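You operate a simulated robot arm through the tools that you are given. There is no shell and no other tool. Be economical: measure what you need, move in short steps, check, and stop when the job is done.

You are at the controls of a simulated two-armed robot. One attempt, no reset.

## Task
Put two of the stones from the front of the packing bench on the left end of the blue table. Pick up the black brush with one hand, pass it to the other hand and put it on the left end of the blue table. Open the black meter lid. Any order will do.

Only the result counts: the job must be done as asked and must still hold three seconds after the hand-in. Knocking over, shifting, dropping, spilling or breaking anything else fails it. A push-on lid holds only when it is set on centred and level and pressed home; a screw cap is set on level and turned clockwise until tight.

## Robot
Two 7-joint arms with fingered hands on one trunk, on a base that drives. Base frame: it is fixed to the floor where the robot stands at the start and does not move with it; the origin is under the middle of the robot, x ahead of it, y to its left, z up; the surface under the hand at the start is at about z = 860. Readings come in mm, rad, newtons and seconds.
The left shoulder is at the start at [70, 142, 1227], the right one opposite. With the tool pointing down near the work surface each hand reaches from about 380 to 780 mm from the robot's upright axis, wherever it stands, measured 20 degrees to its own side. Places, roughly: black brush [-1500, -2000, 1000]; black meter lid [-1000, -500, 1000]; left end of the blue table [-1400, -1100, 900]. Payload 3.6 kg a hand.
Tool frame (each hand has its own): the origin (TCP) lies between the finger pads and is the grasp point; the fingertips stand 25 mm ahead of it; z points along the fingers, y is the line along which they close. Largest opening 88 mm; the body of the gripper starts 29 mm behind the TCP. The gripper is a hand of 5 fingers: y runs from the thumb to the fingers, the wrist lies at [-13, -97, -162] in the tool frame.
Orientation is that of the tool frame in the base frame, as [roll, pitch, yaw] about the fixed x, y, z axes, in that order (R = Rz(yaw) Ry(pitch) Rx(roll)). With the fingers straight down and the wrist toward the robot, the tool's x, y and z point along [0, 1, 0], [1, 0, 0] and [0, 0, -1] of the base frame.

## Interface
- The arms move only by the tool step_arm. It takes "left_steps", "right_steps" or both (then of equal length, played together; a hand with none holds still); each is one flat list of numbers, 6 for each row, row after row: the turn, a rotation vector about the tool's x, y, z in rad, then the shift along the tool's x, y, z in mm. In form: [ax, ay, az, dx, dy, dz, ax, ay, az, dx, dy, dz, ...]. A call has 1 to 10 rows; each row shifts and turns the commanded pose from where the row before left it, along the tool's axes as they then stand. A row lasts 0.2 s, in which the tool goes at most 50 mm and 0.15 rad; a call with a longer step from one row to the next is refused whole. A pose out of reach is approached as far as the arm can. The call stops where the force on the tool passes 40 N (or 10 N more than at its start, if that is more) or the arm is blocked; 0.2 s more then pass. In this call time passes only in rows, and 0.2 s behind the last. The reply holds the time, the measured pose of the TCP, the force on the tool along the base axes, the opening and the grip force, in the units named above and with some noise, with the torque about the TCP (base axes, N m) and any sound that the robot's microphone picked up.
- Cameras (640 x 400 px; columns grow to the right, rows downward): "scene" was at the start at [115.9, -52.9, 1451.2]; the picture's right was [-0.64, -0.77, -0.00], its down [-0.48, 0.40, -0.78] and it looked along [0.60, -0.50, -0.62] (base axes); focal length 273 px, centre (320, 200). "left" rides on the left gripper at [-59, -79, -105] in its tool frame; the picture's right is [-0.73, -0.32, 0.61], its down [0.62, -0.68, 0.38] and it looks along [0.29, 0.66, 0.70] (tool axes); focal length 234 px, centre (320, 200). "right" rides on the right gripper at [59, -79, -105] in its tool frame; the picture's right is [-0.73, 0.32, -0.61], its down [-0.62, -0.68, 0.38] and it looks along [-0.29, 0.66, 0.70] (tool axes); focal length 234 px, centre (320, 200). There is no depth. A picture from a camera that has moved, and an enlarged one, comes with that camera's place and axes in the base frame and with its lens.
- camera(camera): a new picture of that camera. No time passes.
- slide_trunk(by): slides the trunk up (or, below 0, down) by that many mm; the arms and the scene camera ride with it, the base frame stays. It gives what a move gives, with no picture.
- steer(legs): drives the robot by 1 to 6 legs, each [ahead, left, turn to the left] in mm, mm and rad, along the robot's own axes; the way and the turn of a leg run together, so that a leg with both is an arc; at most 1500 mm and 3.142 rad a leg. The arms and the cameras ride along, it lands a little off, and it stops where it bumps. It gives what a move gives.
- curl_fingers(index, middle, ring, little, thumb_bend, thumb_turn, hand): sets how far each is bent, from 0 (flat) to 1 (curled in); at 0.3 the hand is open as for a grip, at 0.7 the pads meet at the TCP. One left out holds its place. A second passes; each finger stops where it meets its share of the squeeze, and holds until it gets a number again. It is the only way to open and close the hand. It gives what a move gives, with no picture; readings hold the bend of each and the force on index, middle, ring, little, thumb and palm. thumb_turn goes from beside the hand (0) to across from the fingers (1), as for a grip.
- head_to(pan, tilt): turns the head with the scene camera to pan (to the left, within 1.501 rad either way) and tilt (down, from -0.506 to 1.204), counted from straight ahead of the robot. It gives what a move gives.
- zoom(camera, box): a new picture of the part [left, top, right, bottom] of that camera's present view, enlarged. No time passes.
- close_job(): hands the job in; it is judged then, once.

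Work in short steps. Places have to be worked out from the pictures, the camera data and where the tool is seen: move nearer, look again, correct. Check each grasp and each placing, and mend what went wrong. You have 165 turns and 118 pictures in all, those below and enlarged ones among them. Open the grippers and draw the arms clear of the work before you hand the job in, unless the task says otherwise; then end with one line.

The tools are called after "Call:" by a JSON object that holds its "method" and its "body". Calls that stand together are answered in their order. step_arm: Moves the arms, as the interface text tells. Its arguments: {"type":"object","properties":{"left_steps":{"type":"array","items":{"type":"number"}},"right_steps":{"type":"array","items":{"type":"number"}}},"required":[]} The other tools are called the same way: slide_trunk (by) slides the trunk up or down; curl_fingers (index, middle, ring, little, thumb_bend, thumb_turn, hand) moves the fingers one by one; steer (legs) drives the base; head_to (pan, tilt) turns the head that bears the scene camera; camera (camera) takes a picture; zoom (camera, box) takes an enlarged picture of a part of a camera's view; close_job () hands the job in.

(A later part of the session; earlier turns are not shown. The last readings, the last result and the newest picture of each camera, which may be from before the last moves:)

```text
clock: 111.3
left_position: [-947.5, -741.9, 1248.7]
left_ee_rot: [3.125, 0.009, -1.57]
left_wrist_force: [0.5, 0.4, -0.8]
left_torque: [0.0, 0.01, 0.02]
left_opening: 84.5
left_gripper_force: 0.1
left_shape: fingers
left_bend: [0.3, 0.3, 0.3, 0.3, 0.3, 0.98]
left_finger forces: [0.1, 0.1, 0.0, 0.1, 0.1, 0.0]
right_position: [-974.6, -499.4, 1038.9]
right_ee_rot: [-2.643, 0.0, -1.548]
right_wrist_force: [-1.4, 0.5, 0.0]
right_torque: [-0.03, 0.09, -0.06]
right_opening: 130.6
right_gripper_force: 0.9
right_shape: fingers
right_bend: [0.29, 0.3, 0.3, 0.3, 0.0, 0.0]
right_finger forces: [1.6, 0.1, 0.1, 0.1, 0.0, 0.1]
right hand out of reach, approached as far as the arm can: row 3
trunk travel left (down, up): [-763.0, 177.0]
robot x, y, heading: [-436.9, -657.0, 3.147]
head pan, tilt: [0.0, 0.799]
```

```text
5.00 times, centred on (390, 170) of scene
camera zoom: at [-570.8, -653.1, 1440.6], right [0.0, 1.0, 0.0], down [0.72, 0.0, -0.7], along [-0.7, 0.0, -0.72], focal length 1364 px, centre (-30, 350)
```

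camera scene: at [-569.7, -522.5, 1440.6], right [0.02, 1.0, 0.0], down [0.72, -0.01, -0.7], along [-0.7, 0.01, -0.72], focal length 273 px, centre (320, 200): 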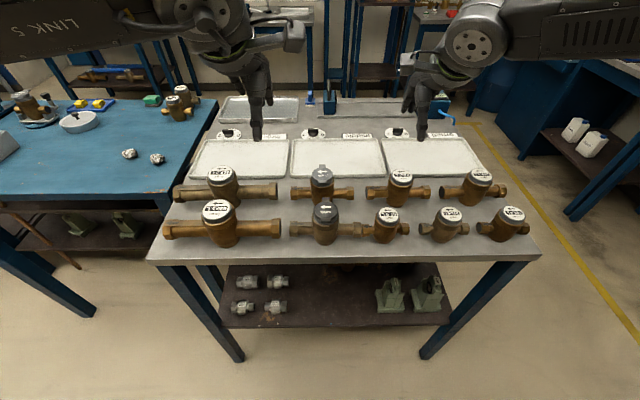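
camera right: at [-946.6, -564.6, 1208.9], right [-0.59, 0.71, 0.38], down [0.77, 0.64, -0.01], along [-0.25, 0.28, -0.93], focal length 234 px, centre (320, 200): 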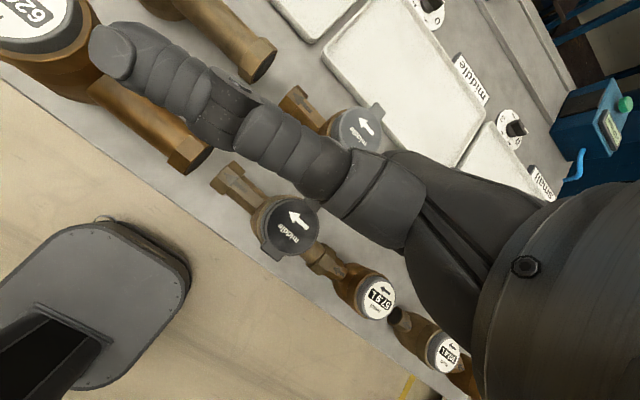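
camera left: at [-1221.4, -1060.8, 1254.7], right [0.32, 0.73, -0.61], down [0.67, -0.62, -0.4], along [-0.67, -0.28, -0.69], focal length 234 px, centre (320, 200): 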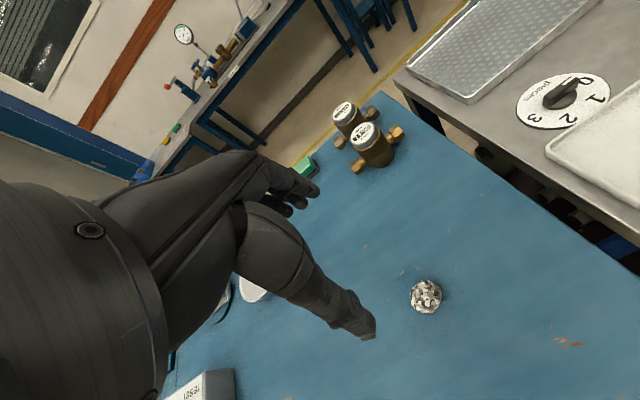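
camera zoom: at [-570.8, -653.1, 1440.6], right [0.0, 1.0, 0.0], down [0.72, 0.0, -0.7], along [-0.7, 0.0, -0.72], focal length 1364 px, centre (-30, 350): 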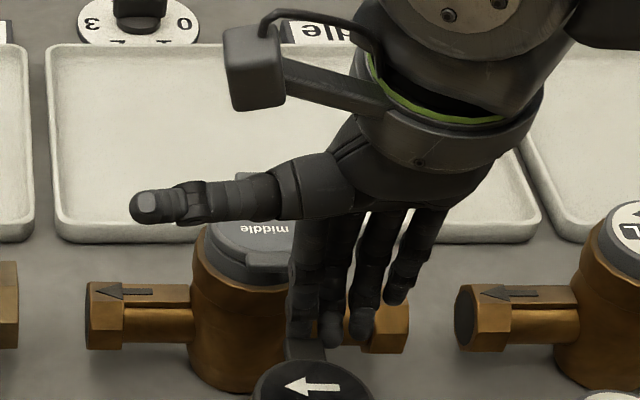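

The index feels a light touch and the arm ran into a reach limit. I rise again, shift the base 60 mm left and compensate, to gain wrist freedom.

Call:
{"method": "step_arm", "body": {"right_steps": [0, 0, 0, 0, -9.6, -17.5, 0, 0, 0, 0, -9.6, -17.5]}}

Call:
{"method": "steer", "body": {"legs": [[0, 70, 0]]}}

Call:
{"method": "step_arm", "body": {"right_steps": [0, 0, 0, -35, 0, 0, 0, 0, 0, -33, 0, 0]}}

Call:
{"method": "zoom", "body": {"camera": "scene", "box": [380, 110, 500, 210]}}

```text
clock: 111.9
left_position: [-945.8, -741.8, 1248.9]
left_ee_rot: [3.125, 0.009, -1.571]
left_wrist_force: [-0.1, -1.0, 0.0]
left_torque: [-0.02, -0.03, 0.03]
left_opening: 84.6
left_gripper_force: 0.0
left_shape: fingers
left_bend: [0.3, 0.3, 0.3, 0.3, 0.3, 0.98]
left_finger forces: [0.0, 0.1, 0.1, 0.1, 0.0, 0.0]
right_position: [-972.3, -499.8, 1077.9]
right_ee_rot: [-2.643, 0.0, -1.549]
right_wrist_force: [0.8, -0.5, 1.1]
right_torque: [-0.01, -0.02, 0.01]
right_opening: 130.2
right_gripper_force: 0.0
right_shape: fingers
right_bend: [0.3, 0.3, 0.3, 0.3, 0.0, 0.0]
right_finger forces: [0.1, 0.0, 0.1, 0.1, 0.0, 0.0]
trunk travel left (down, up): [-763.0, 177.0]
robot x, y, heading: [-438.4, -657.4, 3.141]
head pan, tilt: [0.0, 0.799]
```

```text
clock: 112.9
left_position: [-945.9, -807.2, 1250.8]
left_ee_rot: [3.127, 0.006, -1.571]
left_wrist_force: [-0.5, 0.2, 0.5]
left_torque: [-0.01, 0.01, -0.01]
left_opening: 84.9
left_gripper_force: 0.0
left_shape: fingers
left_bend: [0.3, 0.3, 0.3, 0.3, 0.3, 0.98]
left_finger forces: [0.0, 0.1, 0.0, 0.1, 0.0, 0.0]
right_position: [-973.1, -564.3, 1078.1]
right_ee_rot: [-2.642, -0.005, -1.551]
right_wrist_force: [0.8, -0.5, -0.1]
right_torque: [-0.03, -0.02, -0.02]
right_opening: 130.1
right_gripper_force: 0.1
right_shape: fingers
right_bend: [0.3, 0.3, 0.3, 0.3, 0.0, 0.0]
right_finger forces: [0.1, 0.0, 0.0, 0.0, 0.0, 0.0]
trunk travel left (down, up): [-763.0, 177.0]
robot x, y, heading: [-444.1, -724.7, 3.145]
head pan, tilt: [0.0, 0.799]
```

```text
clock: 113.5
left_position: [-945.0, -808.9, 1248.9]
left_ee_rot: [3.125, 0.007, -1.572]
left_wrist_force: [-0.5, 0.5, -0.3]
left_torque: [-0.01, 0.0, 0.02]
left_opening: 84.7
left_gripper_force: 0.0
left_shape: fingers
left_bend: [0.3, 0.3, 0.3, 0.3, 0.3, 0.98]
left_finger forces: [0.1, 0.0, 0.1, 0.1, 0.0, 0.0]
right_position: [-975.0, -497.0, 1078.7]
right_ee_rot: [-2.643, 0.0, -1.548]
right_wrist_force: [0.2, -0.2, 0.0]
right_torque: [-0.04, 0.01, 0.01]
right_opening: 129.9
right_gripper_force: 0.0
right_shape: fingers
right_bend: [0.3, 0.3, 0.3, 0.3, 0.0, 0.0]
right_finger forces: [0.0, 0.0, 0.1, 0.0, 0.0, 0.1]
trunk travel left (down, up): [-763.0, 177.0]
robot x, y, heading: [-441.9, -725.7, 3.144]
head pan, tilt: [0.0, 0.799]
```

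```text
4.00 times, centred on (440, 160) of scene
camera zoom: at [-570.4, -719.5, 1440.6], right [0.0, 1.0, 0.0], down [0.72, 0.0, -0.7], along [-0.7, 0.0, -0.72], focal length 1091 px, centre (-160, 360)
```

zoom: 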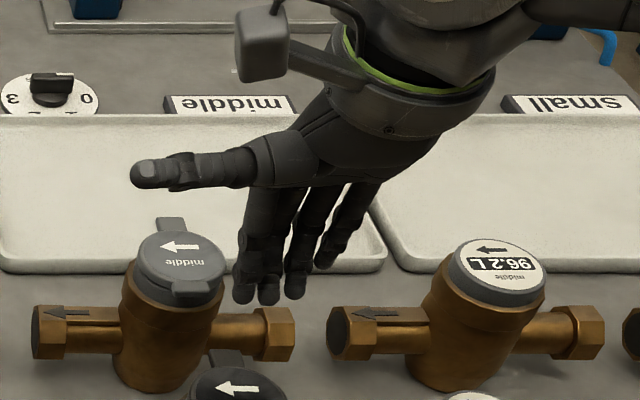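

Measured: index tip is at about [-1015,-498], tab at [-998,-505]. I shift +8 mm in x and -6 mm in y, then descend 38 mm.

Call:
{"method": "step_arm", "body": {"right_steps": [0, 0, 0, 6, -7, 3.8, 0, 0, 0, 0, 9.1, 16.7, 0, 0, 0, 0, 9.1, 16.7]}}

Call:
{"method": "zoom", "body": {"camera": "scene", "box": [380, 130, 480, 210]}}

```text
clock: 114.3
left_position: [-945.1, -813.3, 1250.6]
left_ee_rot: [3.124, 0.01, -1.573]
left_wrist_force: [0.1, -0.4, -0.5]
left_torque: [0.01, 0.01, 0.05]
left_opening: 84.7
left_gripper_force: 0.1
left_shape: fingers
left_bend: [0.3, 0.3, 0.3, 0.3, 0.3, 0.98]
left_finger forces: [0.0, 0.0, 0.0, 0.0, 0.0, 0.1]
right_position: [-965.6, -506.2, 1044.9]
right_ee_rot: [-2.649, 0.0, -1.547]
right_wrist_force: [-7.0, 2.4, 21.7]
right_torque: [0.24, 1.07, -0.05]
right_opening: 130.8
right_gripper_force: 10.4
right_shape: fingers
right_bend: [0.3, 0.3, 0.3, 0.3, 0.0, 0.0]
right_finger forces: [1.2, 21.1, 0.0, 0.1, 0.1, 0.0]
trunk travel left (down, up): [-763.0, 177.0]
robot x, y, heading: [-439.1, -723.9, 3.146]
head pan, tilt: [0.0, 0.799]
```

```text
5.00 times, centred on (430, 170) of scene
camera zoom: at [-568.7, -724.3, 1441.4], right [0.0, 1.0, 0.0], down [0.72, 0.0, -0.7], along [-0.7, 0.0, -0.72], focal length 1364 px, centre (-230, 350)
```

zoom: 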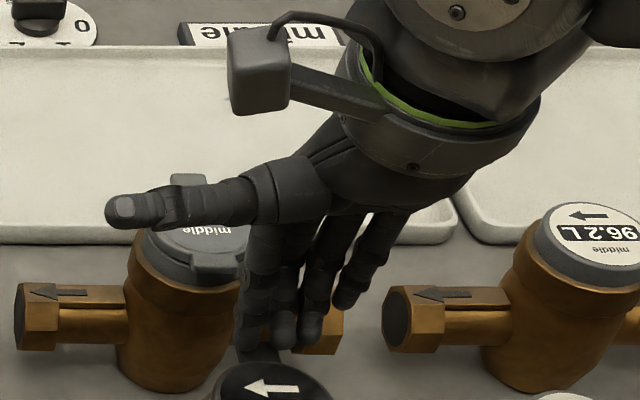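

The middle fingertip came down on top of the lid, so I'm too far forward. I rise, move back 15 mm, then descend and slide in along the finger axis so the tip goes under the tab.

Call:
{"method": "step_arm", "body": {"right_steps": [0, 0, 0, 0, -14, -26, 0, 0, 0, -3, 13.2, -7.2, 0, 0, 0, 0, 9.6, 17.5]}}

Call:
{"method": "step_arm", "body": {"right_steps": [0, 0, 0, 0, 5, 9]}}

Call:
{"method": "zoom", "body": {"camera": "scene", "box": [380, 130, 480, 210]}}

```text
clock: 115.1
left_position: [-947.6, -810.7, 1248.4]
left_ee_rot: [3.128, 0.007, -1.572]
left_wrist_force: [-0.4, 0.6, -0.2]
left_torque: [0.0, 0.03, -0.03]
left_opening: 84.5
left_gripper_force: 0.1
left_shape: fingers
left_bend: [0.3, 0.3, 0.3, 0.3, 0.3, 0.98]
left_finger forces: [0.0, 0.0, 0.1, 0.1, 0.1, 0.0]
right_position: [-980.4, -503.7, 1050.1]
right_ee_rot: [-2.641, 0.0, -1.55]
right_wrist_force: [0.4, 0.1, 0.0]
right_torque: [-0.02, 0.0, -0.03]
right_opening: 130.2
right_gripper_force: 0.0
right_shape: fingers
right_bend: [0.3, 0.3, 0.3, 0.3, 0.0, 0.0]
right_finger forces: [0.0, 0.1, 0.0, 0.0, 0.0, 0.0]
trunk travel left (down, up): [-763.0, 177.0]
robot x, y, heading: [-440.7, -723.3, 3.14]
head pan, tilt: [0.0, 0.799]
```

```text
clock: 115.5
left_position: [-945.9, -812.6, 1249.0]
left_ee_rot: [3.126, 0.008, -1.574]
left_wrist_force: [-0.1, -0.4, 1.2]
left_torque: [0.01, 0.02, 0.01]
left_opening: 84.6
left_gripper_force: 0.1
left_shape: fingers
left_bend: [0.3, 0.3, 0.3, 0.3, 0.3, 0.98]
left_finger forces: [0.0, 0.0, 0.0, 0.0, 0.0, 0.1]
right_position: [-982.0, -503.4, 1040.5]
right_ee_rot: [-2.642, -0.001, -1.551]
right_wrist_force: [-0.3, -0.3, 0.1]
right_torque: [0.0, -0.02, 0.0]
right_opening: 130.0
right_gripper_force: 0.1
right_shape: fingers
right_bend: [0.3, 0.3, 0.3, 0.3, 0.0, 0.0]
right_finger forces: [0.0, 0.0, 0.1, 0.0, 0.1, 0.0]
trunk travel left (down, up): [-763.0, 177.0]
robot x, y, heading: [-438.5, -727.2, 3.14]
head pan, tilt: [0.0, 0.799]
```

```text
5.00 times, centred on (430, 170) of scene
camera zoom: at [-571.0, -722.8, 1440.5], right [0.0, 1.0, 0.0], down [0.72, 0.0, -0.7], along [-0.7, 0.0, -0.72], focal length 1364 px, centre (-230, 350)
```

zoom: 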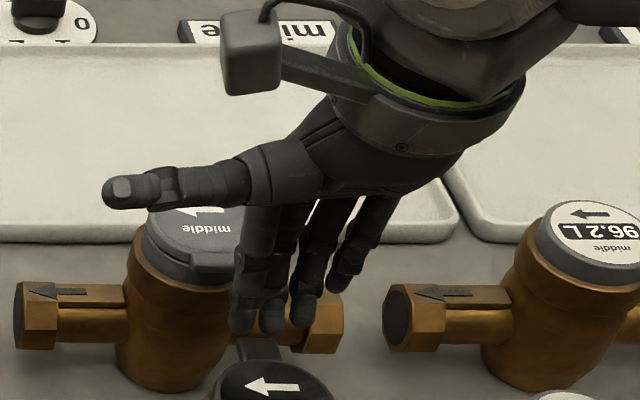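

No contact; index and middle tips are behind the tab. I slide along the finger axis 18 mm to get under it.

Call:
{"method": "step_arm", "body": {"right_steps": [0, 0, 0, 0, 0, 6, 0, 0, 0, 0, 0, 6, 0, 0, 0, 0, 0, 6]}}

Call:
{"method": "zoom", "body": {"camera": "scene", "box": [390, 140, 470, 204]}}

```text
clock: 116.3
left_position: [-945.9, -811.4, 1249.3]
left_ee_rot: [3.127, 0.01, -1.571]
left_wrist_force: [1.0, 0.0, 0.8]
left_torque: [0.02, 0.04, -0.02]
left_opening: 84.5
left_gripper_force: 0.0
left_shape: fingers
left_bend: [0.3, 0.3, 0.3, 0.3, 0.3, 0.98]
left_finger forces: [0.1, 0.0, 0.0, 0.1, 0.1, 0.0]
right_position: [-974.1, -502.8, 1023.9]
right_ee_rot: [-2.642, 0.001, -1.549]
right_wrist_force: [-1.1, 0.4, 1.8]
right_torque: [0.03, 0.09, -0.03]
right_opening: 130.5
right_gripper_force: 0.6
right_shape: fingers
right_bend: [0.29, 0.3, 0.3, 0.3, 0.0, 0.0]
right_finger forces: [1.6, 0.1, 0.0, 0.0, 0.0, 0.1]
trunk travel left (down, up): [-763.0, 177.0]
robot x, y, heading: [-438.6, -725.4, 3.142]
head pan, tilt: [0.0, 0.799]
```

```text
6.25 times, centred on (430, 172) of scene
camera zoom: at [-571.1, -722.5, 1440.6], right [0.0, 1.0, 0.0], down [0.72, 0.0, -0.7], along [-0.7, 0.0, -0.72], focal length 1704 px, centre (-368, 375)
```

zoom: 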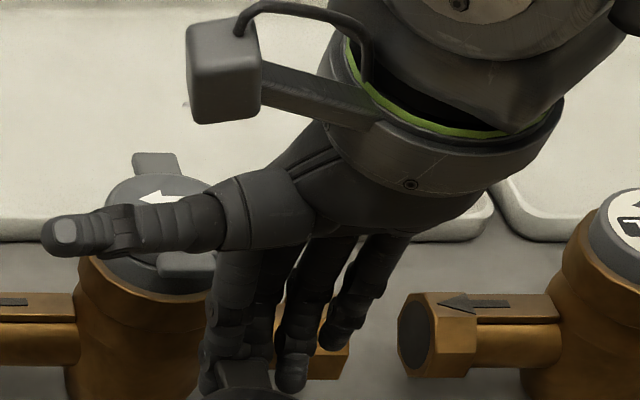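

Fingertips should be below the tab now. I curl index and middle slightly to hook it.

Call:
{"method": "curl_fingers", "body": {"hand": "right", "index": 0.42, "middle": 0.42}}

Call:
{"method": "step_arm", "body": {"right_steps": [0, 0, 0, 0, -2.4, -4.4, 0, 0, 0, 0, -2.4, -4.4]}}

Call:
{"method": "zoom", "body": {"camera": "scene", "box": [390, 140, 470, 204]}}

```text
clock: 117.3
left_position: [-946.0, -811.3, 1248.4]
left_ee_rot: [3.127, 0.009, -1.572]
left_wrist_force: [0.1, 0.3, 0.0]
left_torque: [-0.01, 0.02, 0.0]
left_opening: 84.8
left_gripper_force: 0.0
left_shape: fingers
left_bend: [0.3, 0.3, 0.3, 0.3, 0.3, 0.98]
left_finger forces: [0.0, 0.0, 0.0, 0.1, 0.1, 0.1]
right_position: [-973.4, -502.5, 1022.9]
right_ee_rot: [-2.642, 0.0, -1.549]
right_wrist_force: [-1.7, 0.2, 0.0]
right_torque: [-0.03, 0.01, -0.03]
right_opening: 124.8
right_gripper_force: 0.8
right_shape: fingers
right_bend: [0.41, 0.42, 0.3, 0.3, 0.0, 0.0]
right_finger forces: [1.4, 0.0, 0.0, 0.0, 0.0, 0.0]
trunk travel left (down, up): [-763.0, 177.0]
robot x, y, heading: [-438.2, -725.8, 3.14]
head pan, tilt: [0.0, 0.799]
```

```text
clock: 117.9
left_position: [-946.7, -811.2, 1249.5]
left_ee_rot: [3.128, 0.009, -1.573]
left_wrist_force: [0.8, 0.0, -0.4]
left_torque: [0.02, 0.01, 0.01]
left_opening: 84.6
left_gripper_force: 0.0
left_shape: fingers
left_bend: [0.3, 0.3, 0.3, 0.3, 0.3, 0.98]
left_finger forces: [0.0, 0.0, 0.1, 0.1, 0.0, 0.0]
right_position: [-972.9, -503.1, 1033.8]
right_ee_rot: [-2.642, 0.001, -1.549]
right_wrist_force: [-1.4, -0.4, 0.5]
right_torque: [0.01, 0.04, -0.01]
right_opening: 124.8
right_gripper_force: 0.9
right_shape: fingers
right_bend: [0.41, 0.42, 0.3, 0.3, 0.0, 0.0]
right_finger forces: [1.4, 0.0, 0.0, 0.1, 0.1, 0.0]
trunk travel left (down, up): [-763.0, 177.0]
robot x, y, heading: [-440.9, -725.1, 3.147]
head pan, tilt: [0.0, 0.799]
```

```text
6.25 times, centred on (430, 172) of scene
camera zoom: at [-570.9, -722.6, 1440.6], right [0.0, 1.0, 0.0], down [0.72, 0.0, -0.7], along [-0.7, 0.0, -0.72], focal length 1704 px, centre (-368, 375)
```

zoom: 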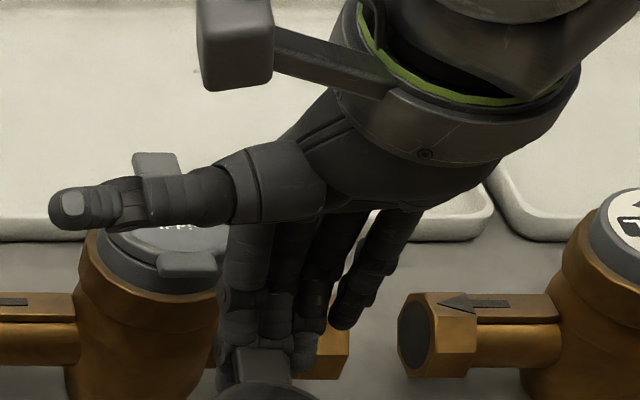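

Force stays light. I lift another 12 mm and view the lid.

Call:
{"method": "step_arm", "body": {"right_steps": [0, 0, 0, 0, -2.9, -5.3, 0, 0, 0, 0, -2.9, -5.3]}}

Call:
{"method": "zoom", "body": {"camera": "scene", "box": [390, 150, 490, 230]}}

```text
clock: 118.5
left_position: [-946.6, -811.1, 1249.6]
left_ee_rot: [3.126, 0.009, -1.573]
left_wrist_force: [-0.4, 0.6, -0.2]
left_torque: [0.0, -0.01, 0.03]
left_opening: 84.3
left_gripper_force: 0.0
left_shape: fingers
left_bend: [0.3, 0.3, 0.3, 0.3, 0.3, 0.98]
left_finger forces: [0.0, 0.1, 0.0, 0.1, 0.0, 0.0]
right_position: [-973.4, -502.6, 1046.4]
right_ee_rot: [-2.641, 0.0, -1.549]
right_wrist_force: [0.0, -0.8, 1.0]
right_torque: [-0.02, -0.04, -0.03]
right_opening: 124.4
right_gripper_force: 0.1
right_shape: fingers
right_bend: [0.42, 0.42, 0.3, 0.3, 0.0, 0.0]
right_finger forces: [0.1, 0.0, 0.0, 0.1, 0.0, 0.0]
trunk travel left (down, up): [-763.0, 177.0]
robot x, y, heading: [-438.6, -725.4, 3.138]
head pan, tilt: [0.0, 0.799]
```

```text
5.00 times, centred on (440, 190) of scene
camera zoom: at [-570.4, -722.6, 1440.6], right [0.0, 1.0, 0.0], down [0.72, 0.0, -0.7], along [-0.7, 0.0, -0.72], focal length 1364 px, centre (-280, 250)
```

zoom: 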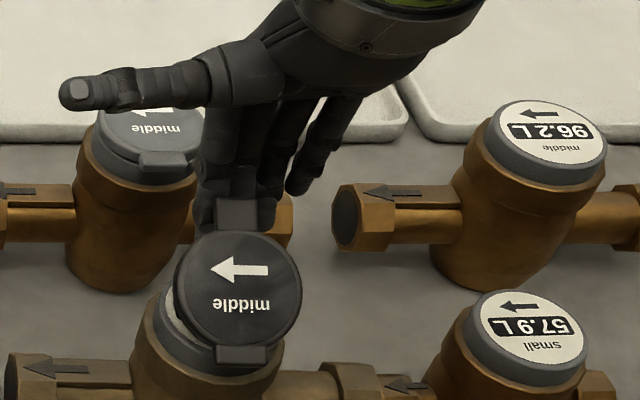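

The lid is rising and already stands about 25–30° open. I move the fingertips under it and sweep up and towards me.

Call:
{"method": "step_arm", "body": {"right_steps": [0, 0, 0, 0, -8.8, 4.8, 0, 0, 0, 0, -16.2, -4.8, 0, 0, 0, 0, -16.2, -4.8]}}

Call:
{"method": "zoom", "body": {"camera": "scene", "box": [390, 140, 490, 220]}}

```text
clock: 119.3
left_position: [-946.0, -810.7, 1249.6]
left_ee_rot: [3.126, 0.008, -1.573]
left_wrist_force: [-0.8, -0.6, -0.9]
left_torque: [0.02, 0.03, -0.03]
left_opening: 84.4
left_gripper_force: 0.1
left_shape: fingers
left_bend: [0.3, 0.3, 0.3, 0.3, 0.3, 0.98]
left_finger forces: [0.0, 0.0, 0.0, 0.1, 0.0, 0.0]
right_position: [-938.5, -500.3, 1070.2]
right_ee_rot: [-2.643, -0.001, -1.551]
right_wrist_force: [-0.2, -0.2, 0.0]
right_torque: [0.0, -0.01, 0.03]
right_opening: 124.2
right_gripper_force: 0.0
right_shape: fingers
right_bend: [0.42, 0.42, 0.3, 0.3, 0.0, 0.0]
right_finger forces: [0.1, 0.2, 0.1, 0.0, 0.0, 0.0]
trunk travel left (down, up): [-763.0, 177.0]
robot x, y, heading: [-437.8, -729.3, 3.146]
head pan, tilt: [0.0, 0.799]
```

```text
5.00 times, centred on (440, 180) of scene
camera zoom: at [-570.0, -722.5, 1440.6], right [0.0, 1.0, 0.0], down [0.72, 0.0, -0.7], along [-0.7, 0.0, -0.72], focal length 1364 px, centre (-280, 300)
```

zoom: 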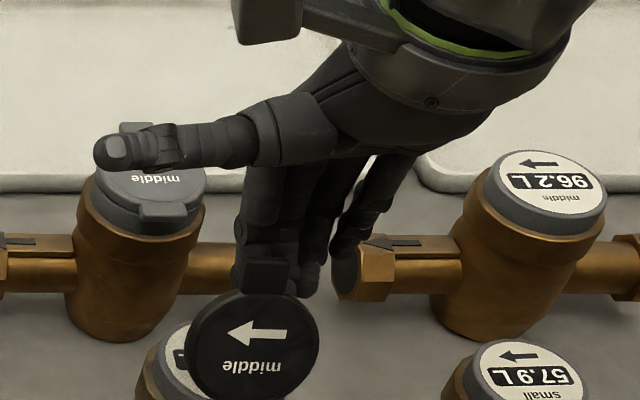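

It's now around 60° open. I keep pushing towards me at this height.

Call:
{"method": "step_arm", "body": {"right_steps": [0, 0, 0, 0, -14.6, 4.6, 0, 0, 0, 0, -14.6, 4.6, 0, 0, 0, 0, -13.2, 7.2]}}

Call:
{"method": "zoom", "body": {"camera": "scene", "box": [390, 150, 490, 230]}}

Call:
{"method": "camera", "body": {"camera": "right"}}

```text
clock: 120.1
left_position: [-947.3, -811.2, 1249.0]
left_ee_rot: [3.126, 0.007, -1.574]
left_wrist_force: [0.4, -0.1, -0.4]
left_torque: [0.01, -0.02, 0.01]
left_opening: 84.7
left_gripper_force: 0.0
left_shape: fingers
left_bend: [0.3, 0.3, 0.3, 0.3, 0.3, 0.98]
left_finger forces: [0.0, 0.1, 0.1, 0.0, 0.1, 0.0]
right_position: [-895.6, -502.1, 1075.3]
right_ee_rot: [-2.642, 0.0, -1.549]
right_wrist_force: [-0.9, 0.0, -0.2]
right_torque: [-0.03, 0.05, 0.01]
right_opening: 124.5
right_gripper_force: 0.7
right_shape: fingers
right_bend: [0.41, 0.41, 0.3, 0.3, 0.0, 0.0]
right_finger forces: [0.7, 0.4, 0.0, 0.0, 0.0, 0.1]
trunk travel left (down, up): [-763.0, 177.0]
robot x, y, heading: [-441.0, -721.6, 3.14]
head pan, tilt: [0.0, 0.799]
```

```text
5.00 times, centred on (440, 190) of scene
camera zoom: at [-571.1, -722.4, 1440.5], right [0.0, 1.0, 0.0], down [0.72, 0.0, -0.7], along [-0.7, 0.0, -0.72], focal length 1364 px, centre (-280, 250)
```

zoom: 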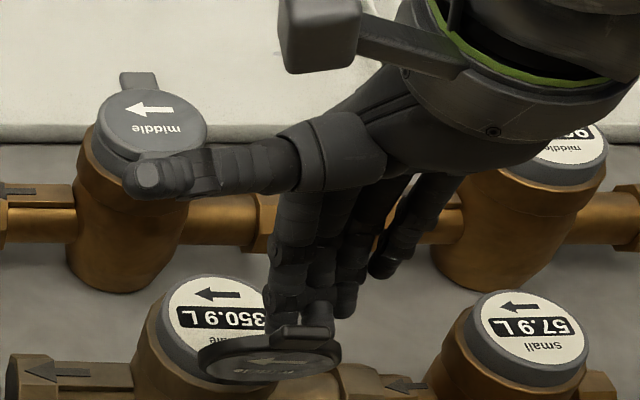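

```text
44 pictures are left
camera right: at [-874.1, -559.1, 1205.8], right [-0.59, 0.71, 0.38], down [0.77, 0.64, -0.01], along [-0.25, 0.28, -0.93], focal length 234 px, centre (320, 200)
```

right: 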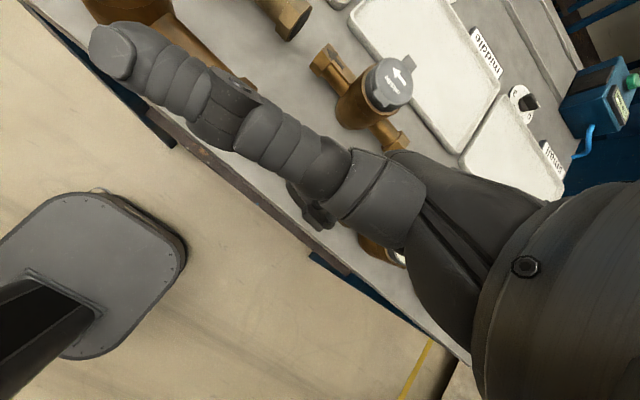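

The lid is past vertical. I push a little more to open it fully, watching the force.

Call:
{"method": "step_arm", "body": {"right_steps": [0, 0, 0, 0, -8.8, 4.8, 0, 0, 0, 0, -8.8, 4.8]}}

Call:
{"method": "zoom", "body": {"camera": "scene", "box": [390, 150, 490, 230]}}

```text
clock: 120.7
left_position: [-945.1, -811.4, 1249.4]
left_ee_rot: [3.125, 0.009, -1.572]
left_wrist_force: [-0.2, -0.6, 0.1]
left_torque: [0.0, -0.02, -0.01]
left_opening: 84.7
left_gripper_force: 0.1
left_shape: fingers
left_bend: [0.3, 0.3, 0.3, 0.3, 0.3, 0.98]
left_finger forces: [0.0, 0.0, 0.1, 0.1, 0.0, 0.0]
right_position: [-875.6, -501.7, 1076.5]
right_ee_rot: [-2.643, 0.001, -1.55]
right_wrist_force: [-0.3, -0.8, 0.3]
right_torque: [-0.02, 0.04, 0.04]
right_opening: 124.8
right_gripper_force: 0.2
right_shape: fingers
right_bend: [0.41, 0.41, 0.3, 0.3, 0.0, 0.0]
right_finger forces: [0.3, 0.3, 0.0, 0.0, 0.0, 0.0]
trunk travel left (down, up): [-763.0, 177.0]
robot x, y, heading: [-438.8, -720.4, 3.142]
head pan, tilt: [0.0, 0.799]
```

```text
5.00 times, centred on (440, 190) of scene
camera zoom: at [-570.4, -722.4, 1440.6], right [0.0, 1.0, 0.0], down [0.72, 0.0, -0.7], along [-0.7, 0.0, -0.72], focal length 1364 px, centre (-280, 250)
```

zoom: 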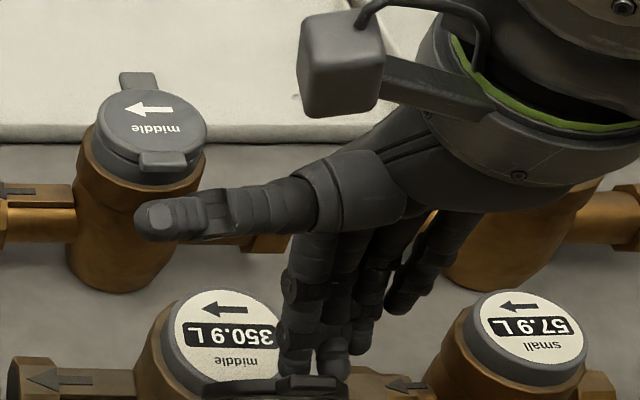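

The lid is about 130° open. I back the fingers off and raise the hand, then check that it stays.

Call:
{"method": "step_arm", "body": {"right_steps": [0, 0, 0, 0, 8.8, -4.8, 0, 0, 0, 0, -19.2, -35, 0, 0, 0, 0, -19.2, -35, 0, 0, 0, 0, -19.2, -35]}}

Call:
{"method": "step_arm", "body": {"right_steps": [-0.125, 0, 0, 0, 0, 0, -0.125, 0, 0, 0, 0, 0, -0.125, 0, 0, 0, 0, 0, -0.125, 0, 0, 0, 0, 0]}}

Call:
{"method": "steer", "body": {"legs": [[-150, 0, 0], [0, 500, 0]]}}

Call:
{"method": "head_to", "body": {"pan": -0.5, "tilt": 0.6}}

Call:
{"method": "camera", "body": {"camera": "scene"}}

```text
clock: 121.7
left_position: [-946.0, -810.5, 1249.4]
left_ee_rot: [3.127, 0.008, -1.572]
left_wrist_force: [-0.1, -0.4, 1.1]
left_torque: [0.02, 0.01, 0.0]
left_opening: 84.6
left_gripper_force: 0.0
left_shape: fingers
left_bend: [0.3, 0.3, 0.3, 0.3, 0.3, 0.98]
left_finger forces: [0.0, 0.0, 0.1, 0.0, 0.1, 0.1]
right_position: [-882.4, -502.5, 1198.4]
right_ee_rot: [-2.643, 0.0, -1.55]
right_wrist_force: [0.3, -0.8, 0.7]
right_torque: [-0.02, 0.01, 0.01]
right_opening: 124.5
right_gripper_force: 0.0
right_shape: fingers
right_bend: [0.42, 0.42, 0.3, 0.3, 0.0, 0.0]
right_finger forces: [0.0, 0.0, 0.0, 0.0, 0.1, 0.0]
trunk travel left (down, up): [-763.0, 177.0]
robot x, y, heading: [-441.5, -721.9, 3.142]
head pan, tilt: [0.0, 0.799]
```

```text
clock: 122.7
left_position: [-944.6, -810.7, 1248.7]
left_ee_rot: [3.126, 0.008, -1.572]
left_wrist_force: [1.1, 0.9, 0.4]
left_torque: [0.02, -0.03, -0.01]
left_opening: 84.6
left_gripper_force: 0.0
left_shape: fingers
left_bend: [0.3, 0.3, 0.3, 0.3, 0.3, 0.98]
left_finger forces: [0.1, 0.0, 0.0, 0.0, 0.0, 0.1]
right_position: [-884.6, -501.5, 1197.3]
right_ee_rot: [3.136, 0.001, -1.549]
right_wrist_force: [0.7, 0.5, -1.0]
right_torque: [0.0, -0.02, -0.01]
right_opening: 124.2
right_gripper_force: 0.2
right_shape: fingers
right_bend: [0.42, 0.42, 0.3, 0.3, 0.0, 0.0]
right_finger forces: [0.0, 0.0, 0.0, 0.1, 0.1, 0.1]
trunk travel left (down, up): [-763.0, 177.0]
robot x, y, heading: [-438.9, -727.4, 3.143]
head pan, tilt: [0.0, 0.799]
```

```text
clock: 126.6
left_position: [-792.1, -1306.2, 1249.6]
left_ee_rot: [3.126, 0.008, -1.56]
left_wrist_force: [0.7, 0.4, -0.3]
left_torque: [0.03, 0.0, 0.04]
left_opening: 84.7
left_gripper_force: 0.2
left_shape: fingers
left_bend: [0.3, 0.3, 0.3, 0.3, 0.3, 0.98]
left_finger forces: [0.0, 0.1, 0.0, 0.0, 0.0, 0.0]
right_position: [-734.6, -996.2, 1196.7]
right_ee_rot: [-3.142, -0.001, -1.537]
right_wrist_force: [0.1, -0.4, 0.6]
right_torque: [-0.03, 0.0, 0.02]
right_opening: 124.4
right_gripper_force: 0.0
right_shape: fingers
right_bend: [0.42, 0.42, 0.3, 0.3, 0.0, 0.0]
right_finger forces: [0.0, 0.0, 0.1, 0.1, 0.1, 0.1]
trunk travel left (down, up): [-763.0, 177.0]
robot x, y, heading: [-283.4, -1218.0, -3.13]
head pan, tilt: [0.0, 0.799]
```

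```text
clock: 127.5
left_position: [-793.4, -1307.8, 1248.4]
left_ee_rot: [3.125, 0.01, -1.56]
left_wrist_force: [0.2, -0.3, -0.5]
left_torque: [0.01, -0.02, -0.01]
left_opening: 84.5
left_gripper_force: 0.0
left_shape: fingers
left_bend: [0.3, 0.3, 0.3, 0.3, 0.3, 0.98]
left_finger forces: [0.0, 0.0, 0.0, 0.0, 0.0, 0.0]
right_position: [-734.6, -997.4, 1196.4]
right_ee_rot: [3.14, 0.0, -1.538]
right_wrist_force: [1.3, -0.1, -0.1]
right_torque: [-0.02, 0.01, 0.02]
right_opening: 124.6
right_gripper_force: 0.1
right_shape: fingers
right_bend: [0.42, 0.42, 0.3, 0.3, 0.0, 0.0]
right_finger forces: [0.0, 0.0, 0.1, 0.0, 0.1, 0.1]
trunk travel left (down, up): [-763.0, 177.0]
robot x, y, heading: [-285.7, -1216.2, -3.132]
head pan, tilt: [-0.499, 0.6]
```

```text
42 pictures are left
camera scene: at [-416.0, -1171.9, 1457.4], right [0.47, 0.88, 0.0], down [0.5, -0.26, -0.82], along [-0.73, 0.39, -0.57], focal length 273 px, centre (320, 200)
```

scene: 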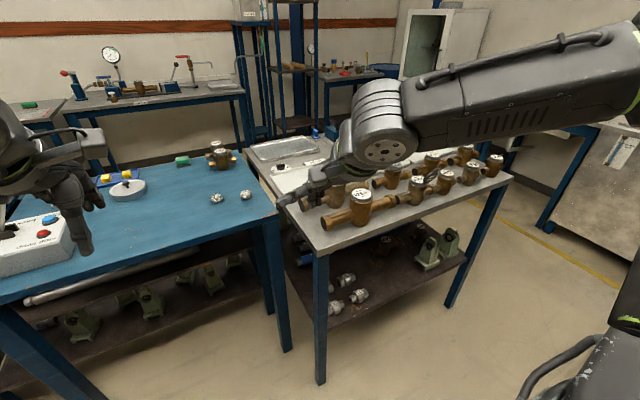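

Stones are still fine. Next I look to the left for the brush.

Call:
{"method": "head_to", "body": {"pan": 0.75, "tilt": 0.5}}

Call:
{"method": "camera", "body": {"camera": "scene"}}

```text
clock: 129.0
left_position: [-792.7, -1307.6, 1248.5]
left_ee_rot: [3.126, 0.009, -1.561]
left_wrist_force: [0.3, -0.2, 0.7]
left_torque: [0.0, 0.02, -0.02]
left_opening: 84.7
left_gripper_force: 0.1
left_shape: fingers
left_bend: [0.3, 0.3, 0.3, 0.3, 0.3, 0.98]
left_finger forces: [0.0, 0.0, 0.0, 0.0, 0.0, 0.0]
right_position: [-734.1, -995.7, 1196.0]
right_ee_rot: [3.141, 0.001, -1.537]
right_wrist_force: [0.1, 0.6, -0.3]
right_torque: [-0.04, -0.01, 0.04]
right_opening: 124.3
right_gripper_force: 0.0
right_shape: fingers
right_bend: [0.42, 0.42, 0.3, 0.3, 0.0, 0.0]
right_finger forces: [0.1, 0.0, 0.0, 0.0, 0.1, 0.0]
trunk travel left (down, up): [-763.0, 177.0]
robot x, y, heading: [-285.5, -1218.5, -3.136]
head pan, tilt: [0.75, 0.499]
```

```text
41 pictures are left
camera scene: at [-403.6, -1275.9, 1466.5], right [-0.69, 0.72, 0.0], down [0.35, 0.33, -0.88], along [-0.64, -0.61, -0.48], focal length 273 px, centre (320, 200)
```

scene: 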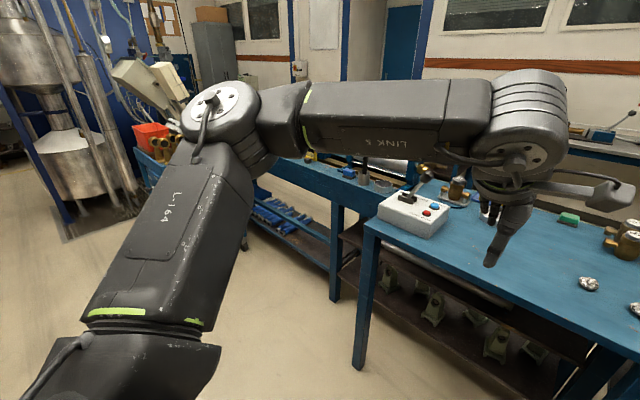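

The left arm hides that area. I drive along the aisle to y≈-1950 and look at the bench there.

Call:
{"method": "steer", "body": {"legs": [[0, 730, 0]]}}

Call:
{"method": "head_to", "body": {"pan": 0, "tilt": 0.5}}

Call:
{"method": "camera", "body": {"camera": "scene"}}

```text
clock: 133.0
left_position: [-779.2, -2059.2, 1249.4]
left_ee_rot: [3.126, 0.008, -1.552]
left_wrist_force: [-0.2, -0.1, -0.9]
left_torque: [0.0, -0.02, 0.0]
left_opening: 84.4
left_gripper_force: 0.1
left_shape: fingers
left_bend: [0.3, 0.3, 0.3, 0.3, 0.3, 0.98]
left_finger forces: [0.0, 0.0, 0.0, 0.0, 0.1, 0.0]
right_position: [-723.4, -1746.1, 1197.0]
right_ee_rot: [3.14, -0.001, -1.529]
right_wrist_force: [-0.5, -0.3, -0.3]
right_torque: [0.0, -0.03, 0.02]
right_opening: 124.5
right_gripper_force: 0.0
right_shape: fingers
right_bend: [0.42, 0.42, 0.3, 0.3, 0.0, 0.0]
right_finger forces: [0.0, 0.0, 0.0, 0.1, 0.1, 0.0]
trunk travel left (down, up): [-763.0, 177.0]
robot x, y, heading: [-274.7, -1964.8, -3.118]
head pan, tilt: [0.75, 0.499]
```

```text
clock: 134.1
left_position: [-779.1, -2059.4, 1250.2]
left_ee_rot: [3.128, 0.01, -1.551]
left_wrist_force: [-0.3, 0.0, -0.2]
left_torque: [-0.01, -0.02, 0.01]
left_opening: 84.7
left_gripper_force: 0.0
left_shape: fingers
left_bend: [0.3, 0.3, 0.3, 0.3, 0.3, 0.98]
left_finger forces: [0.0, 0.0, 0.0, 0.0, 0.1, 0.0]
right_position: [-725.0, -1748.3, 1197.0]
right_ee_rot: [-3.14, -0.001, -1.53]
right_wrist_force: [0.4, 0.2, -0.4]
right_torque: [-0.01, 0.0, -0.04]
right_opening: 124.5
right_gripper_force: 0.2
right_shape: fingers
right_bend: [0.42, 0.42, 0.3, 0.3, 0.0, 0.0]
right_finger forces: [0.0, 0.0, 0.0, 0.0, 0.0, 0.0]
trunk travel left (down, up): [-763.0, 177.0]
robot x, y, heading: [-276.0, -1963.6, -3.123]
head pan, tilt: [0.0, 0.499]
```

```text
40 pictures are left
camera scene: at [-416.5, -1963.4, 1466.5], right [-0.02, 1.0, 0.0], down [0.48, 0.01, -0.88], along [-0.88, -0.02, -0.48], focal length 273 px, centre (320, 200)
```

scene: 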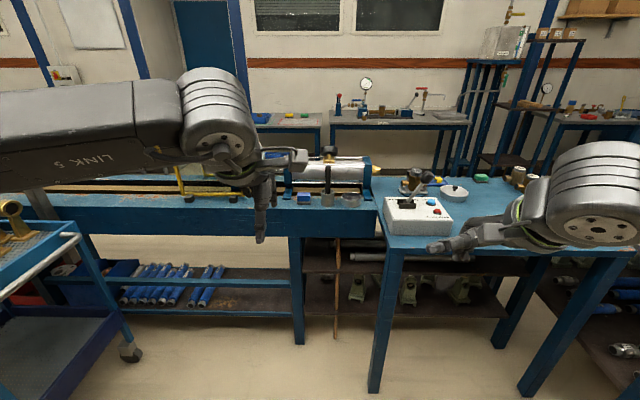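

I zoom in on the end of that bench for the brush.

Call:
{"method": "zoom", "body": {"camera": "scene", "box": [170, 130, 410, 270]}}

```text
2.67 times, centred on (290, 200) of scene
camera zoom: at [-416.5, -1963.4, 1466.5], right [-0.02, 1.0, 0.0], down [0.48, 0.01, -0.88], along [-0.88, -0.02, -0.48], focal length 727 px, centre (400, 200)
```

zoom: 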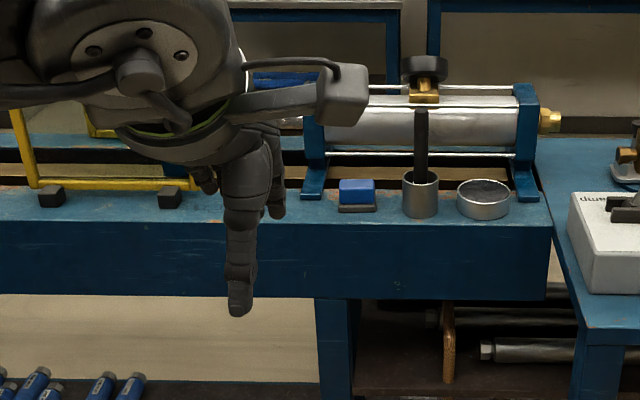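

The brush stands handle-up in a cup near [-1440,-1955]. I drive up so the right arm can reach it from straight above.

Call:
{"method": "steer", "body": {"legs": [[0, 160, -0.019], [560, 0, 0]]}}

Call:
{"method": "head_to", "body": {"pan": -0.3, "tilt": 0.7}}

Call:
{"method": "curl_fingers", "body": {"hand": "right", "index": 0.3, "middle": 0.3, "ring": 0.3, "little": 0.3, "thumb_bend": 0.3, "thumb_turn": 1}}

Call:
{"method": "camera", "body": {"camera": "scene"}}

Call:
{"method": "camera", "body": {"camera": "right"}}

```text
clock: 138.4
left_position: [-1340.3, -2206.7, 1249.6]
left_ee_rot: [3.125, 0.008, -1.578]
left_wrist_force: [-0.2, -0.1, -0.4]
left_torque: [0.04, -0.04, 0.03]
left_opening: 84.5
left_gripper_force: 0.0
left_shape: fingers
left_bend: [0.3, 0.3, 0.3, 0.3, 0.3, 0.98]
left_finger forces: [0.0, 0.0, 0.1, 0.0, 0.1, 0.0]
right_position: [-1275.3, -1896.0, 1197.9]
right_ee_rot: [3.14, -0.001, -1.555]
right_wrist_force: [0.0, -0.5, 0.4]
right_torque: [-0.01, -0.05, -0.02]
right_opening: 124.4
right_gripper_force: 0.1
right_shape: fingers
right_bend: [0.42, 0.42, 0.3, 0.3, 0.0, 0.0]
right_finger forces: [0.0, 0.0, 0.0, 0.0, 0.0, 0.0]
trunk travel left (down, up): [-763.0, 177.0]
robot x, y, heading: [-830.6, -2125.8, 3.134]
head pan, tilt: [0.0, 0.499]
```

```text
clock: 139.2
left_position: [-1339.6, -2205.8, 1249.7]
left_ee_rot: [3.126, 0.007, -1.578]
left_wrist_force: [-1.0, -0.2, 0.3]
left_torque: [0.01, 0.0, -0.01]
left_opening: 84.7
left_gripper_force: 0.1
left_shape: fingers
left_bend: [0.3, 0.3, 0.3, 0.3, 0.3, 0.98]
left_finger forces: [0.0, 0.0, 0.0, 0.0, 0.0, 0.1]
right_position: [-1277.5, -1897.2, 1196.0]
right_ee_rot: [-3.141, -0.001, -1.554]
right_wrist_force: [-0.5, -0.3, -0.5]
right_torque: [-0.01, -0.01, 0.03]
right_opening: 124.5
right_gripper_force: 0.0
right_shape: fingers
right_bend: [0.42, 0.42, 0.3, 0.3, 0.0, 0.0]
right_finger forces: [0.1, 0.0, 0.0, 0.1, 0.0, 0.0]
trunk travel left (down, up): [-763.0, 177.0]
robot x, y, heading: [-832.8, -2124.8, 3.139]
head pan, tilt: [-0.3, 0.7]
```

```text
clock: 140.2
left_position: [-1340.2, -2206.7, 1249.5]
left_ee_rot: [3.127, 0.009, -1.577]
left_wrist_force: [-0.7, 0.4, -0.2]
left_torque: [0.0, 0.01, -0.02]
left_opening: 84.7
left_gripper_force: 0.0
left_shape: fingers
left_bend: [0.3, 0.3, 0.3, 0.3, 0.3, 0.98]
left_finger forces: [0.0, 0.0, 0.0, 0.0, 0.0, 0.1]
right_position: [-1275.9, -1896.3, 1196.2]
right_ee_rot: [3.142, 0.0, -1.555]
right_wrist_force: [0.4, 0.9, -0.3]
right_torque: [0.02, 0.0, 0.0]
right_opening: 84.8
right_gripper_force: 0.1
right_shape: fingers
right_bend: [0.3, 0.3, 0.3, 0.3, 0.3, 0.97]
right_finger forces: [0.0, 0.0, 0.1, 0.0, 0.0, 0.1]
trunk travel left (down, up): [-763.0, 177.0]
robot x, y, heading: [-835.1, -2123.5, 3.133]
head pan, tilt: [-0.3, 0.7]
```

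```text
38 pictures are left
camera scene: at [-964.7, -2094.2, 1448.8], right [0.3, 0.95, 0.0], down [0.61, -0.19, -0.76], along [-0.73, 0.23, -0.64], focal length 273 px, centre (320, 200)
```

scene: 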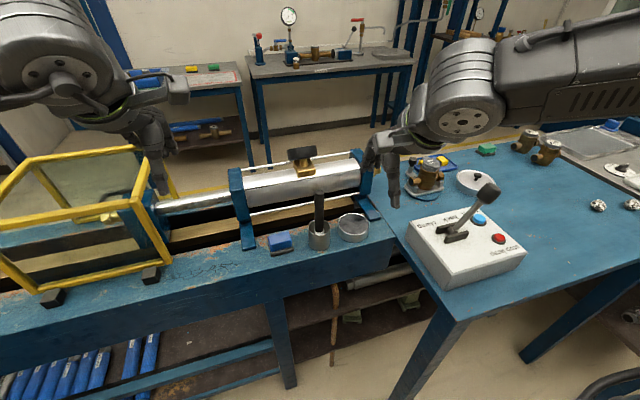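

```text
37 pictures are left
camera right: at [-1195.8, -1953.7, 1302.3], right [-0.33, 0.72, 0.61], down [0.67, 0.63, -0.38], along [-0.66, 0.28, -0.7], focal length 234 px, centre (320, 200)
```

right: 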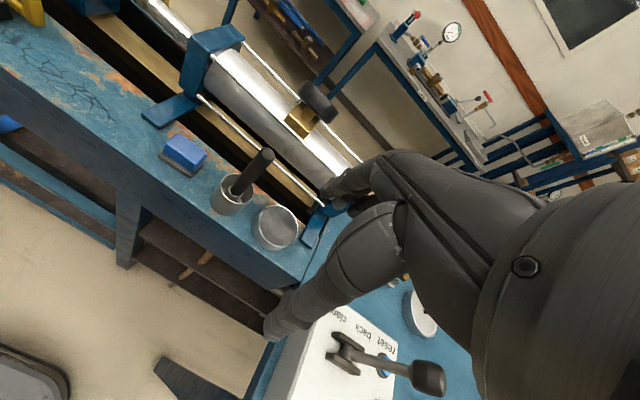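

Triangulated: brush top at [-1407,-1957,1082], cup rim at z≈955. I move the right hand above it and measure again.

Call:
{"method": "step_arm", "body": {"right_steps": [0, 0, 0, 20, 43, 0, 0, 0, 0, 20, 44, 0, 0, 0, 0, 21, 44, 0, 0, 0, 0, 0, 0, 30]}}

Call:
{"method": "camera", "body": {"camera": "right"}}

Call:
{"method": "zoom", "body": {"camera": "scene", "box": [240, 100, 400, 260]}}

```text
clock: 141.2
left_position: [-1339.8, -2206.0, 1248.3]
left_ee_rot: [3.126, 0.008, -1.578]
left_wrist_force: [0.3, 0.1, 0.2]
left_torque: [0.03, -0.01, 0.01]
left_opening: 84.5
left_gripper_force: 0.0
left_shape: fingers
left_bend: [0.3, 0.3, 0.3, 0.3, 0.3, 0.98]
left_finger forces: [0.1, 0.0, 0.1, 0.0, 0.0, 0.1]
right_position: [-1404.7, -1962.1, 1168.5]
right_ee_rot: [3.141, 0.0, -1.555]
right_wrist_force: [0.4, -0.1, -0.5]
right_torque: [0.02, -0.02, 0.01]
right_opening: 85.1
right_gripper_force: 0.1
right_shape: fingers
right_bend: [0.3, 0.3, 0.3, 0.3, 0.3, 0.97]
right_finger forces: [0.0, 0.0, 0.1, 0.0, 0.0, 0.1]
trunk travel left (down, up): [-763.0, 177.0]
robot x, y, heading: [-832.5, -2125.9, 3.141]
head pan, tilt: [-0.3, 0.7]
```

```text
36 pictures are left
camera right: at [-1324.5, -2018.0, 1274.6], right [-0.33, 0.72, 0.61], down [0.67, 0.63, -0.38], along [-0.66, 0.28, -0.7], focal length 234 px, centre (320, 200)
```

right: 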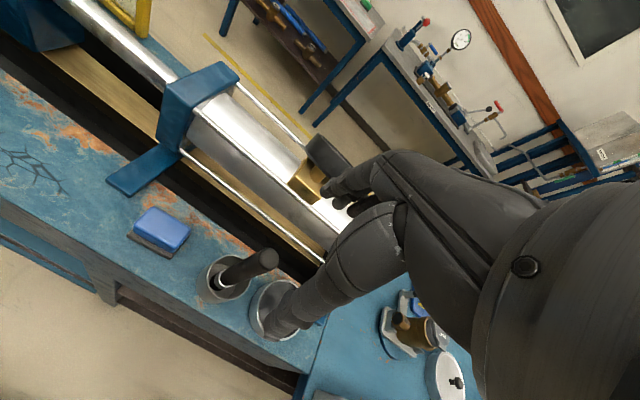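

```text
2.50 times, centred on (320, 180) of scene
camera zoom: at [-965.1, -2093.7, 1448.8], right [0.3, 0.95, 0.0], down [0.61, -0.19, -0.76], along [-0.73, 0.23, -0.64], focal length 682 px, centre (320, 250)
```

zoom: 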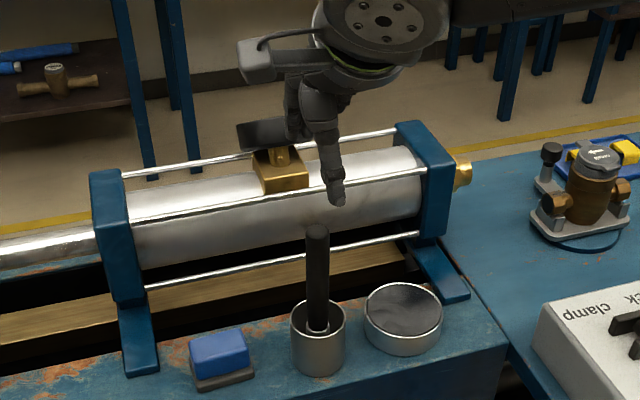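

Brush top at about [-1411,-1959,1083]. I descend around it to z≈1062.

Call:
{"method": "step_arm", "body": {"right_steps": [0, 0, 0, -2, 6, 30, 0, 0, 0, 0, 0, 30, 0, 0, 0, 0, 0, 25, 0, 0, 0, 0, 0, 20]}}

Call:
{"method": "camera", "body": {"camera": "right"}}

Call:
{"method": "zoom", "body": {"camera": "scene", "box": [260, 140, 380, 260]}}

```text
clock: 142.2
left_position: [-1341.4, -2206.3, 1248.6]
left_ee_rot: [3.128, 0.009, -1.579]
left_wrist_force: [-0.1, -0.3, -0.1]
left_torque: [-0.01, 0.0, -0.01]
left_opening: 84.5
left_gripper_force: 0.1
left_shape: fingers
left_bend: [0.3, 0.3, 0.3, 0.3, 0.3, 0.98]
left_finger forces: [0.0, 0.0, 0.0, 0.0, 0.1, 0.0]
right_position: [-1409.2, -1955.9, 1061.1]
right_ee_rot: [3.141, -0.001, -1.555]
right_wrist_force: [0.4, -0.6, 0.4]
right_torque: [0.0, -0.02, -0.02]
right_opening: 84.9
right_gripper_force: 0.1
right_shape: fingers
right_bend: [0.3, 0.3, 0.3, 0.3, 0.3, 0.97]
right_finger forces: [0.1, 0.1, 0.0, 0.0, 0.0, 0.0]
trunk travel left (down, up): [-763.0, 177.0]
robot x, y, heading: [-835.0, -2119.8, 3.139]
head pan, tilt: [-0.3, 0.7]
```

```text
34 pictures are left
camera right: at [-1329.2, -2013.3, 1166.8], right [-0.33, 0.72, 0.61], down [0.67, 0.63, -0.38], along [-0.66, 0.28, -0.7], focal length 234 px, centre (320, 200)
```

right: 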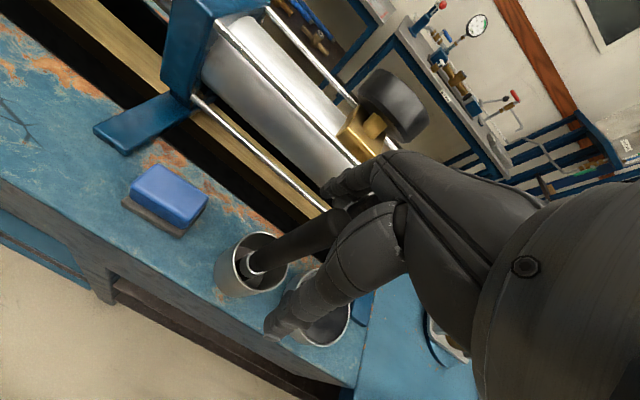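

```text
3.33 times, centred on (320, 200) of scene
camera zoom: at [-965.8, -2093.9, 1448.7], right [0.3, 0.95, 0.0], down [0.62, -0.19, -0.76], along [-0.73, 0.23, -0.64], focal length 909 px, centre (320, 200)
```

zoom: 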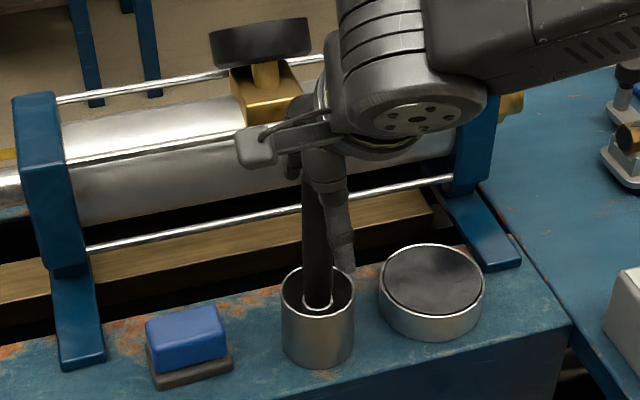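

The handle is between the fingers, slightly to the index side. I shift 7 mm to centre it and close.

Call:
{"method": "step_arm", "body": {"right_steps": [0, 0, 0, 7, 1, 0]}}

Call:
{"method": "curl_fingers", "body": {"hand": "right", "index": 0.8, "middle": 0.8, "ring": 0.8, "little": 0.8, "thumb_bend": 0.8}}

Call:
{"method": "zoom", "body": {"camera": "scene", "box": [260, 140, 380, 260]}}

```text
clock: 142.6
left_position: [-1341.3, -2207.5, 1248.5]
left_ee_rot: [3.125, 0.007, -1.577]
left_wrist_force: [-0.1, 0.6, 0.4]
left_torque: [-0.03, 0.01, 0.0]
left_opening: 84.6
left_gripper_force: 0.0
left_shape: fingers
left_bend: [0.3, 0.3, 0.3, 0.3, 0.3, 0.98]
left_finger forces: [0.0, 0.1, 0.0, 0.0, 0.0, 0.0]
right_position: [-1410.4, -1964.2, 1062.2]
right_ee_rot: [3.141, 0.0, -1.555]
right_wrist_force: [0.0, 0.5, 0.0]
right_torque: [0.02, -0.01, 0.05]
right_opening: 84.9
right_gripper_force: 0.1
right_shape: fingers
right_bend: [0.3, 0.3, 0.3, 0.3, 0.3, 0.97]
right_finger forces: [0.0, 0.0, 0.0, 0.0, 0.0, 0.1]
trunk travel left (down, up): [-763.0, 177.0]
robot x, y, heading: [-833.0, -2122.2, 3.135]
head pan, tilt: [-0.3, 0.7]
```

```text
clock: 143.6
left_position: [-1340.0, -2206.4, 1248.9]
left_ee_rot: [3.125, 0.009, -1.577]
left_wrist_force: [-1.0, 0.6, 0.7]
left_torque: [-0.01, -0.03, 0.0]
left_opening: 84.5
left_gripper_force: 0.1
left_shape: fingers
left_bend: [0.3, 0.3, 0.3, 0.3, 0.3, 0.98]
left_finger forces: [0.0, 0.0, 0.0, 0.0, 0.1, 0.0]
right_position: [-1411.3, -1964.6, 1061.8]
right_ee_rot: [3.14, 0.0, -1.555]
right_wrist_force: [-0.4, -0.5, -0.5]
right_torque: [-0.01, 0.07, -0.02]
right_opening: 0.0
right_gripper_force: 18.1
right_shape: fingers
right_bend: [0.77, 0.74, 0.79, 0.8, 0.73, 0.97]
right_finger forces: [6.8, 9.5, 5.5, 0.0, 15.3, 0.1]
trunk travel left (down, up): [-763.0, 177.0]
robot x, y, heading: [-833.4, -2123.6, 3.135]
head pan, tilt: [-0.3, 0.7]
```

```text
3.33 times, centred on (320, 200) of scene
camera zoom: at [-964.9, -2094.3, 1448.8], right [0.3, 0.95, 0.0], down [0.61, -0.19, -0.76], along [-0.73, 0.23, -0.64], focal length 909 px, centre (320, 200)
```

zoom: 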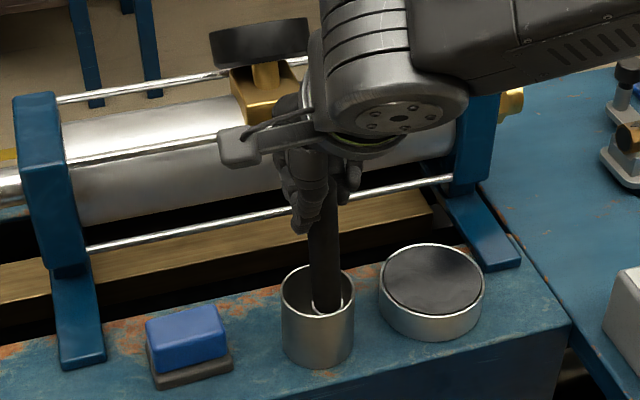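

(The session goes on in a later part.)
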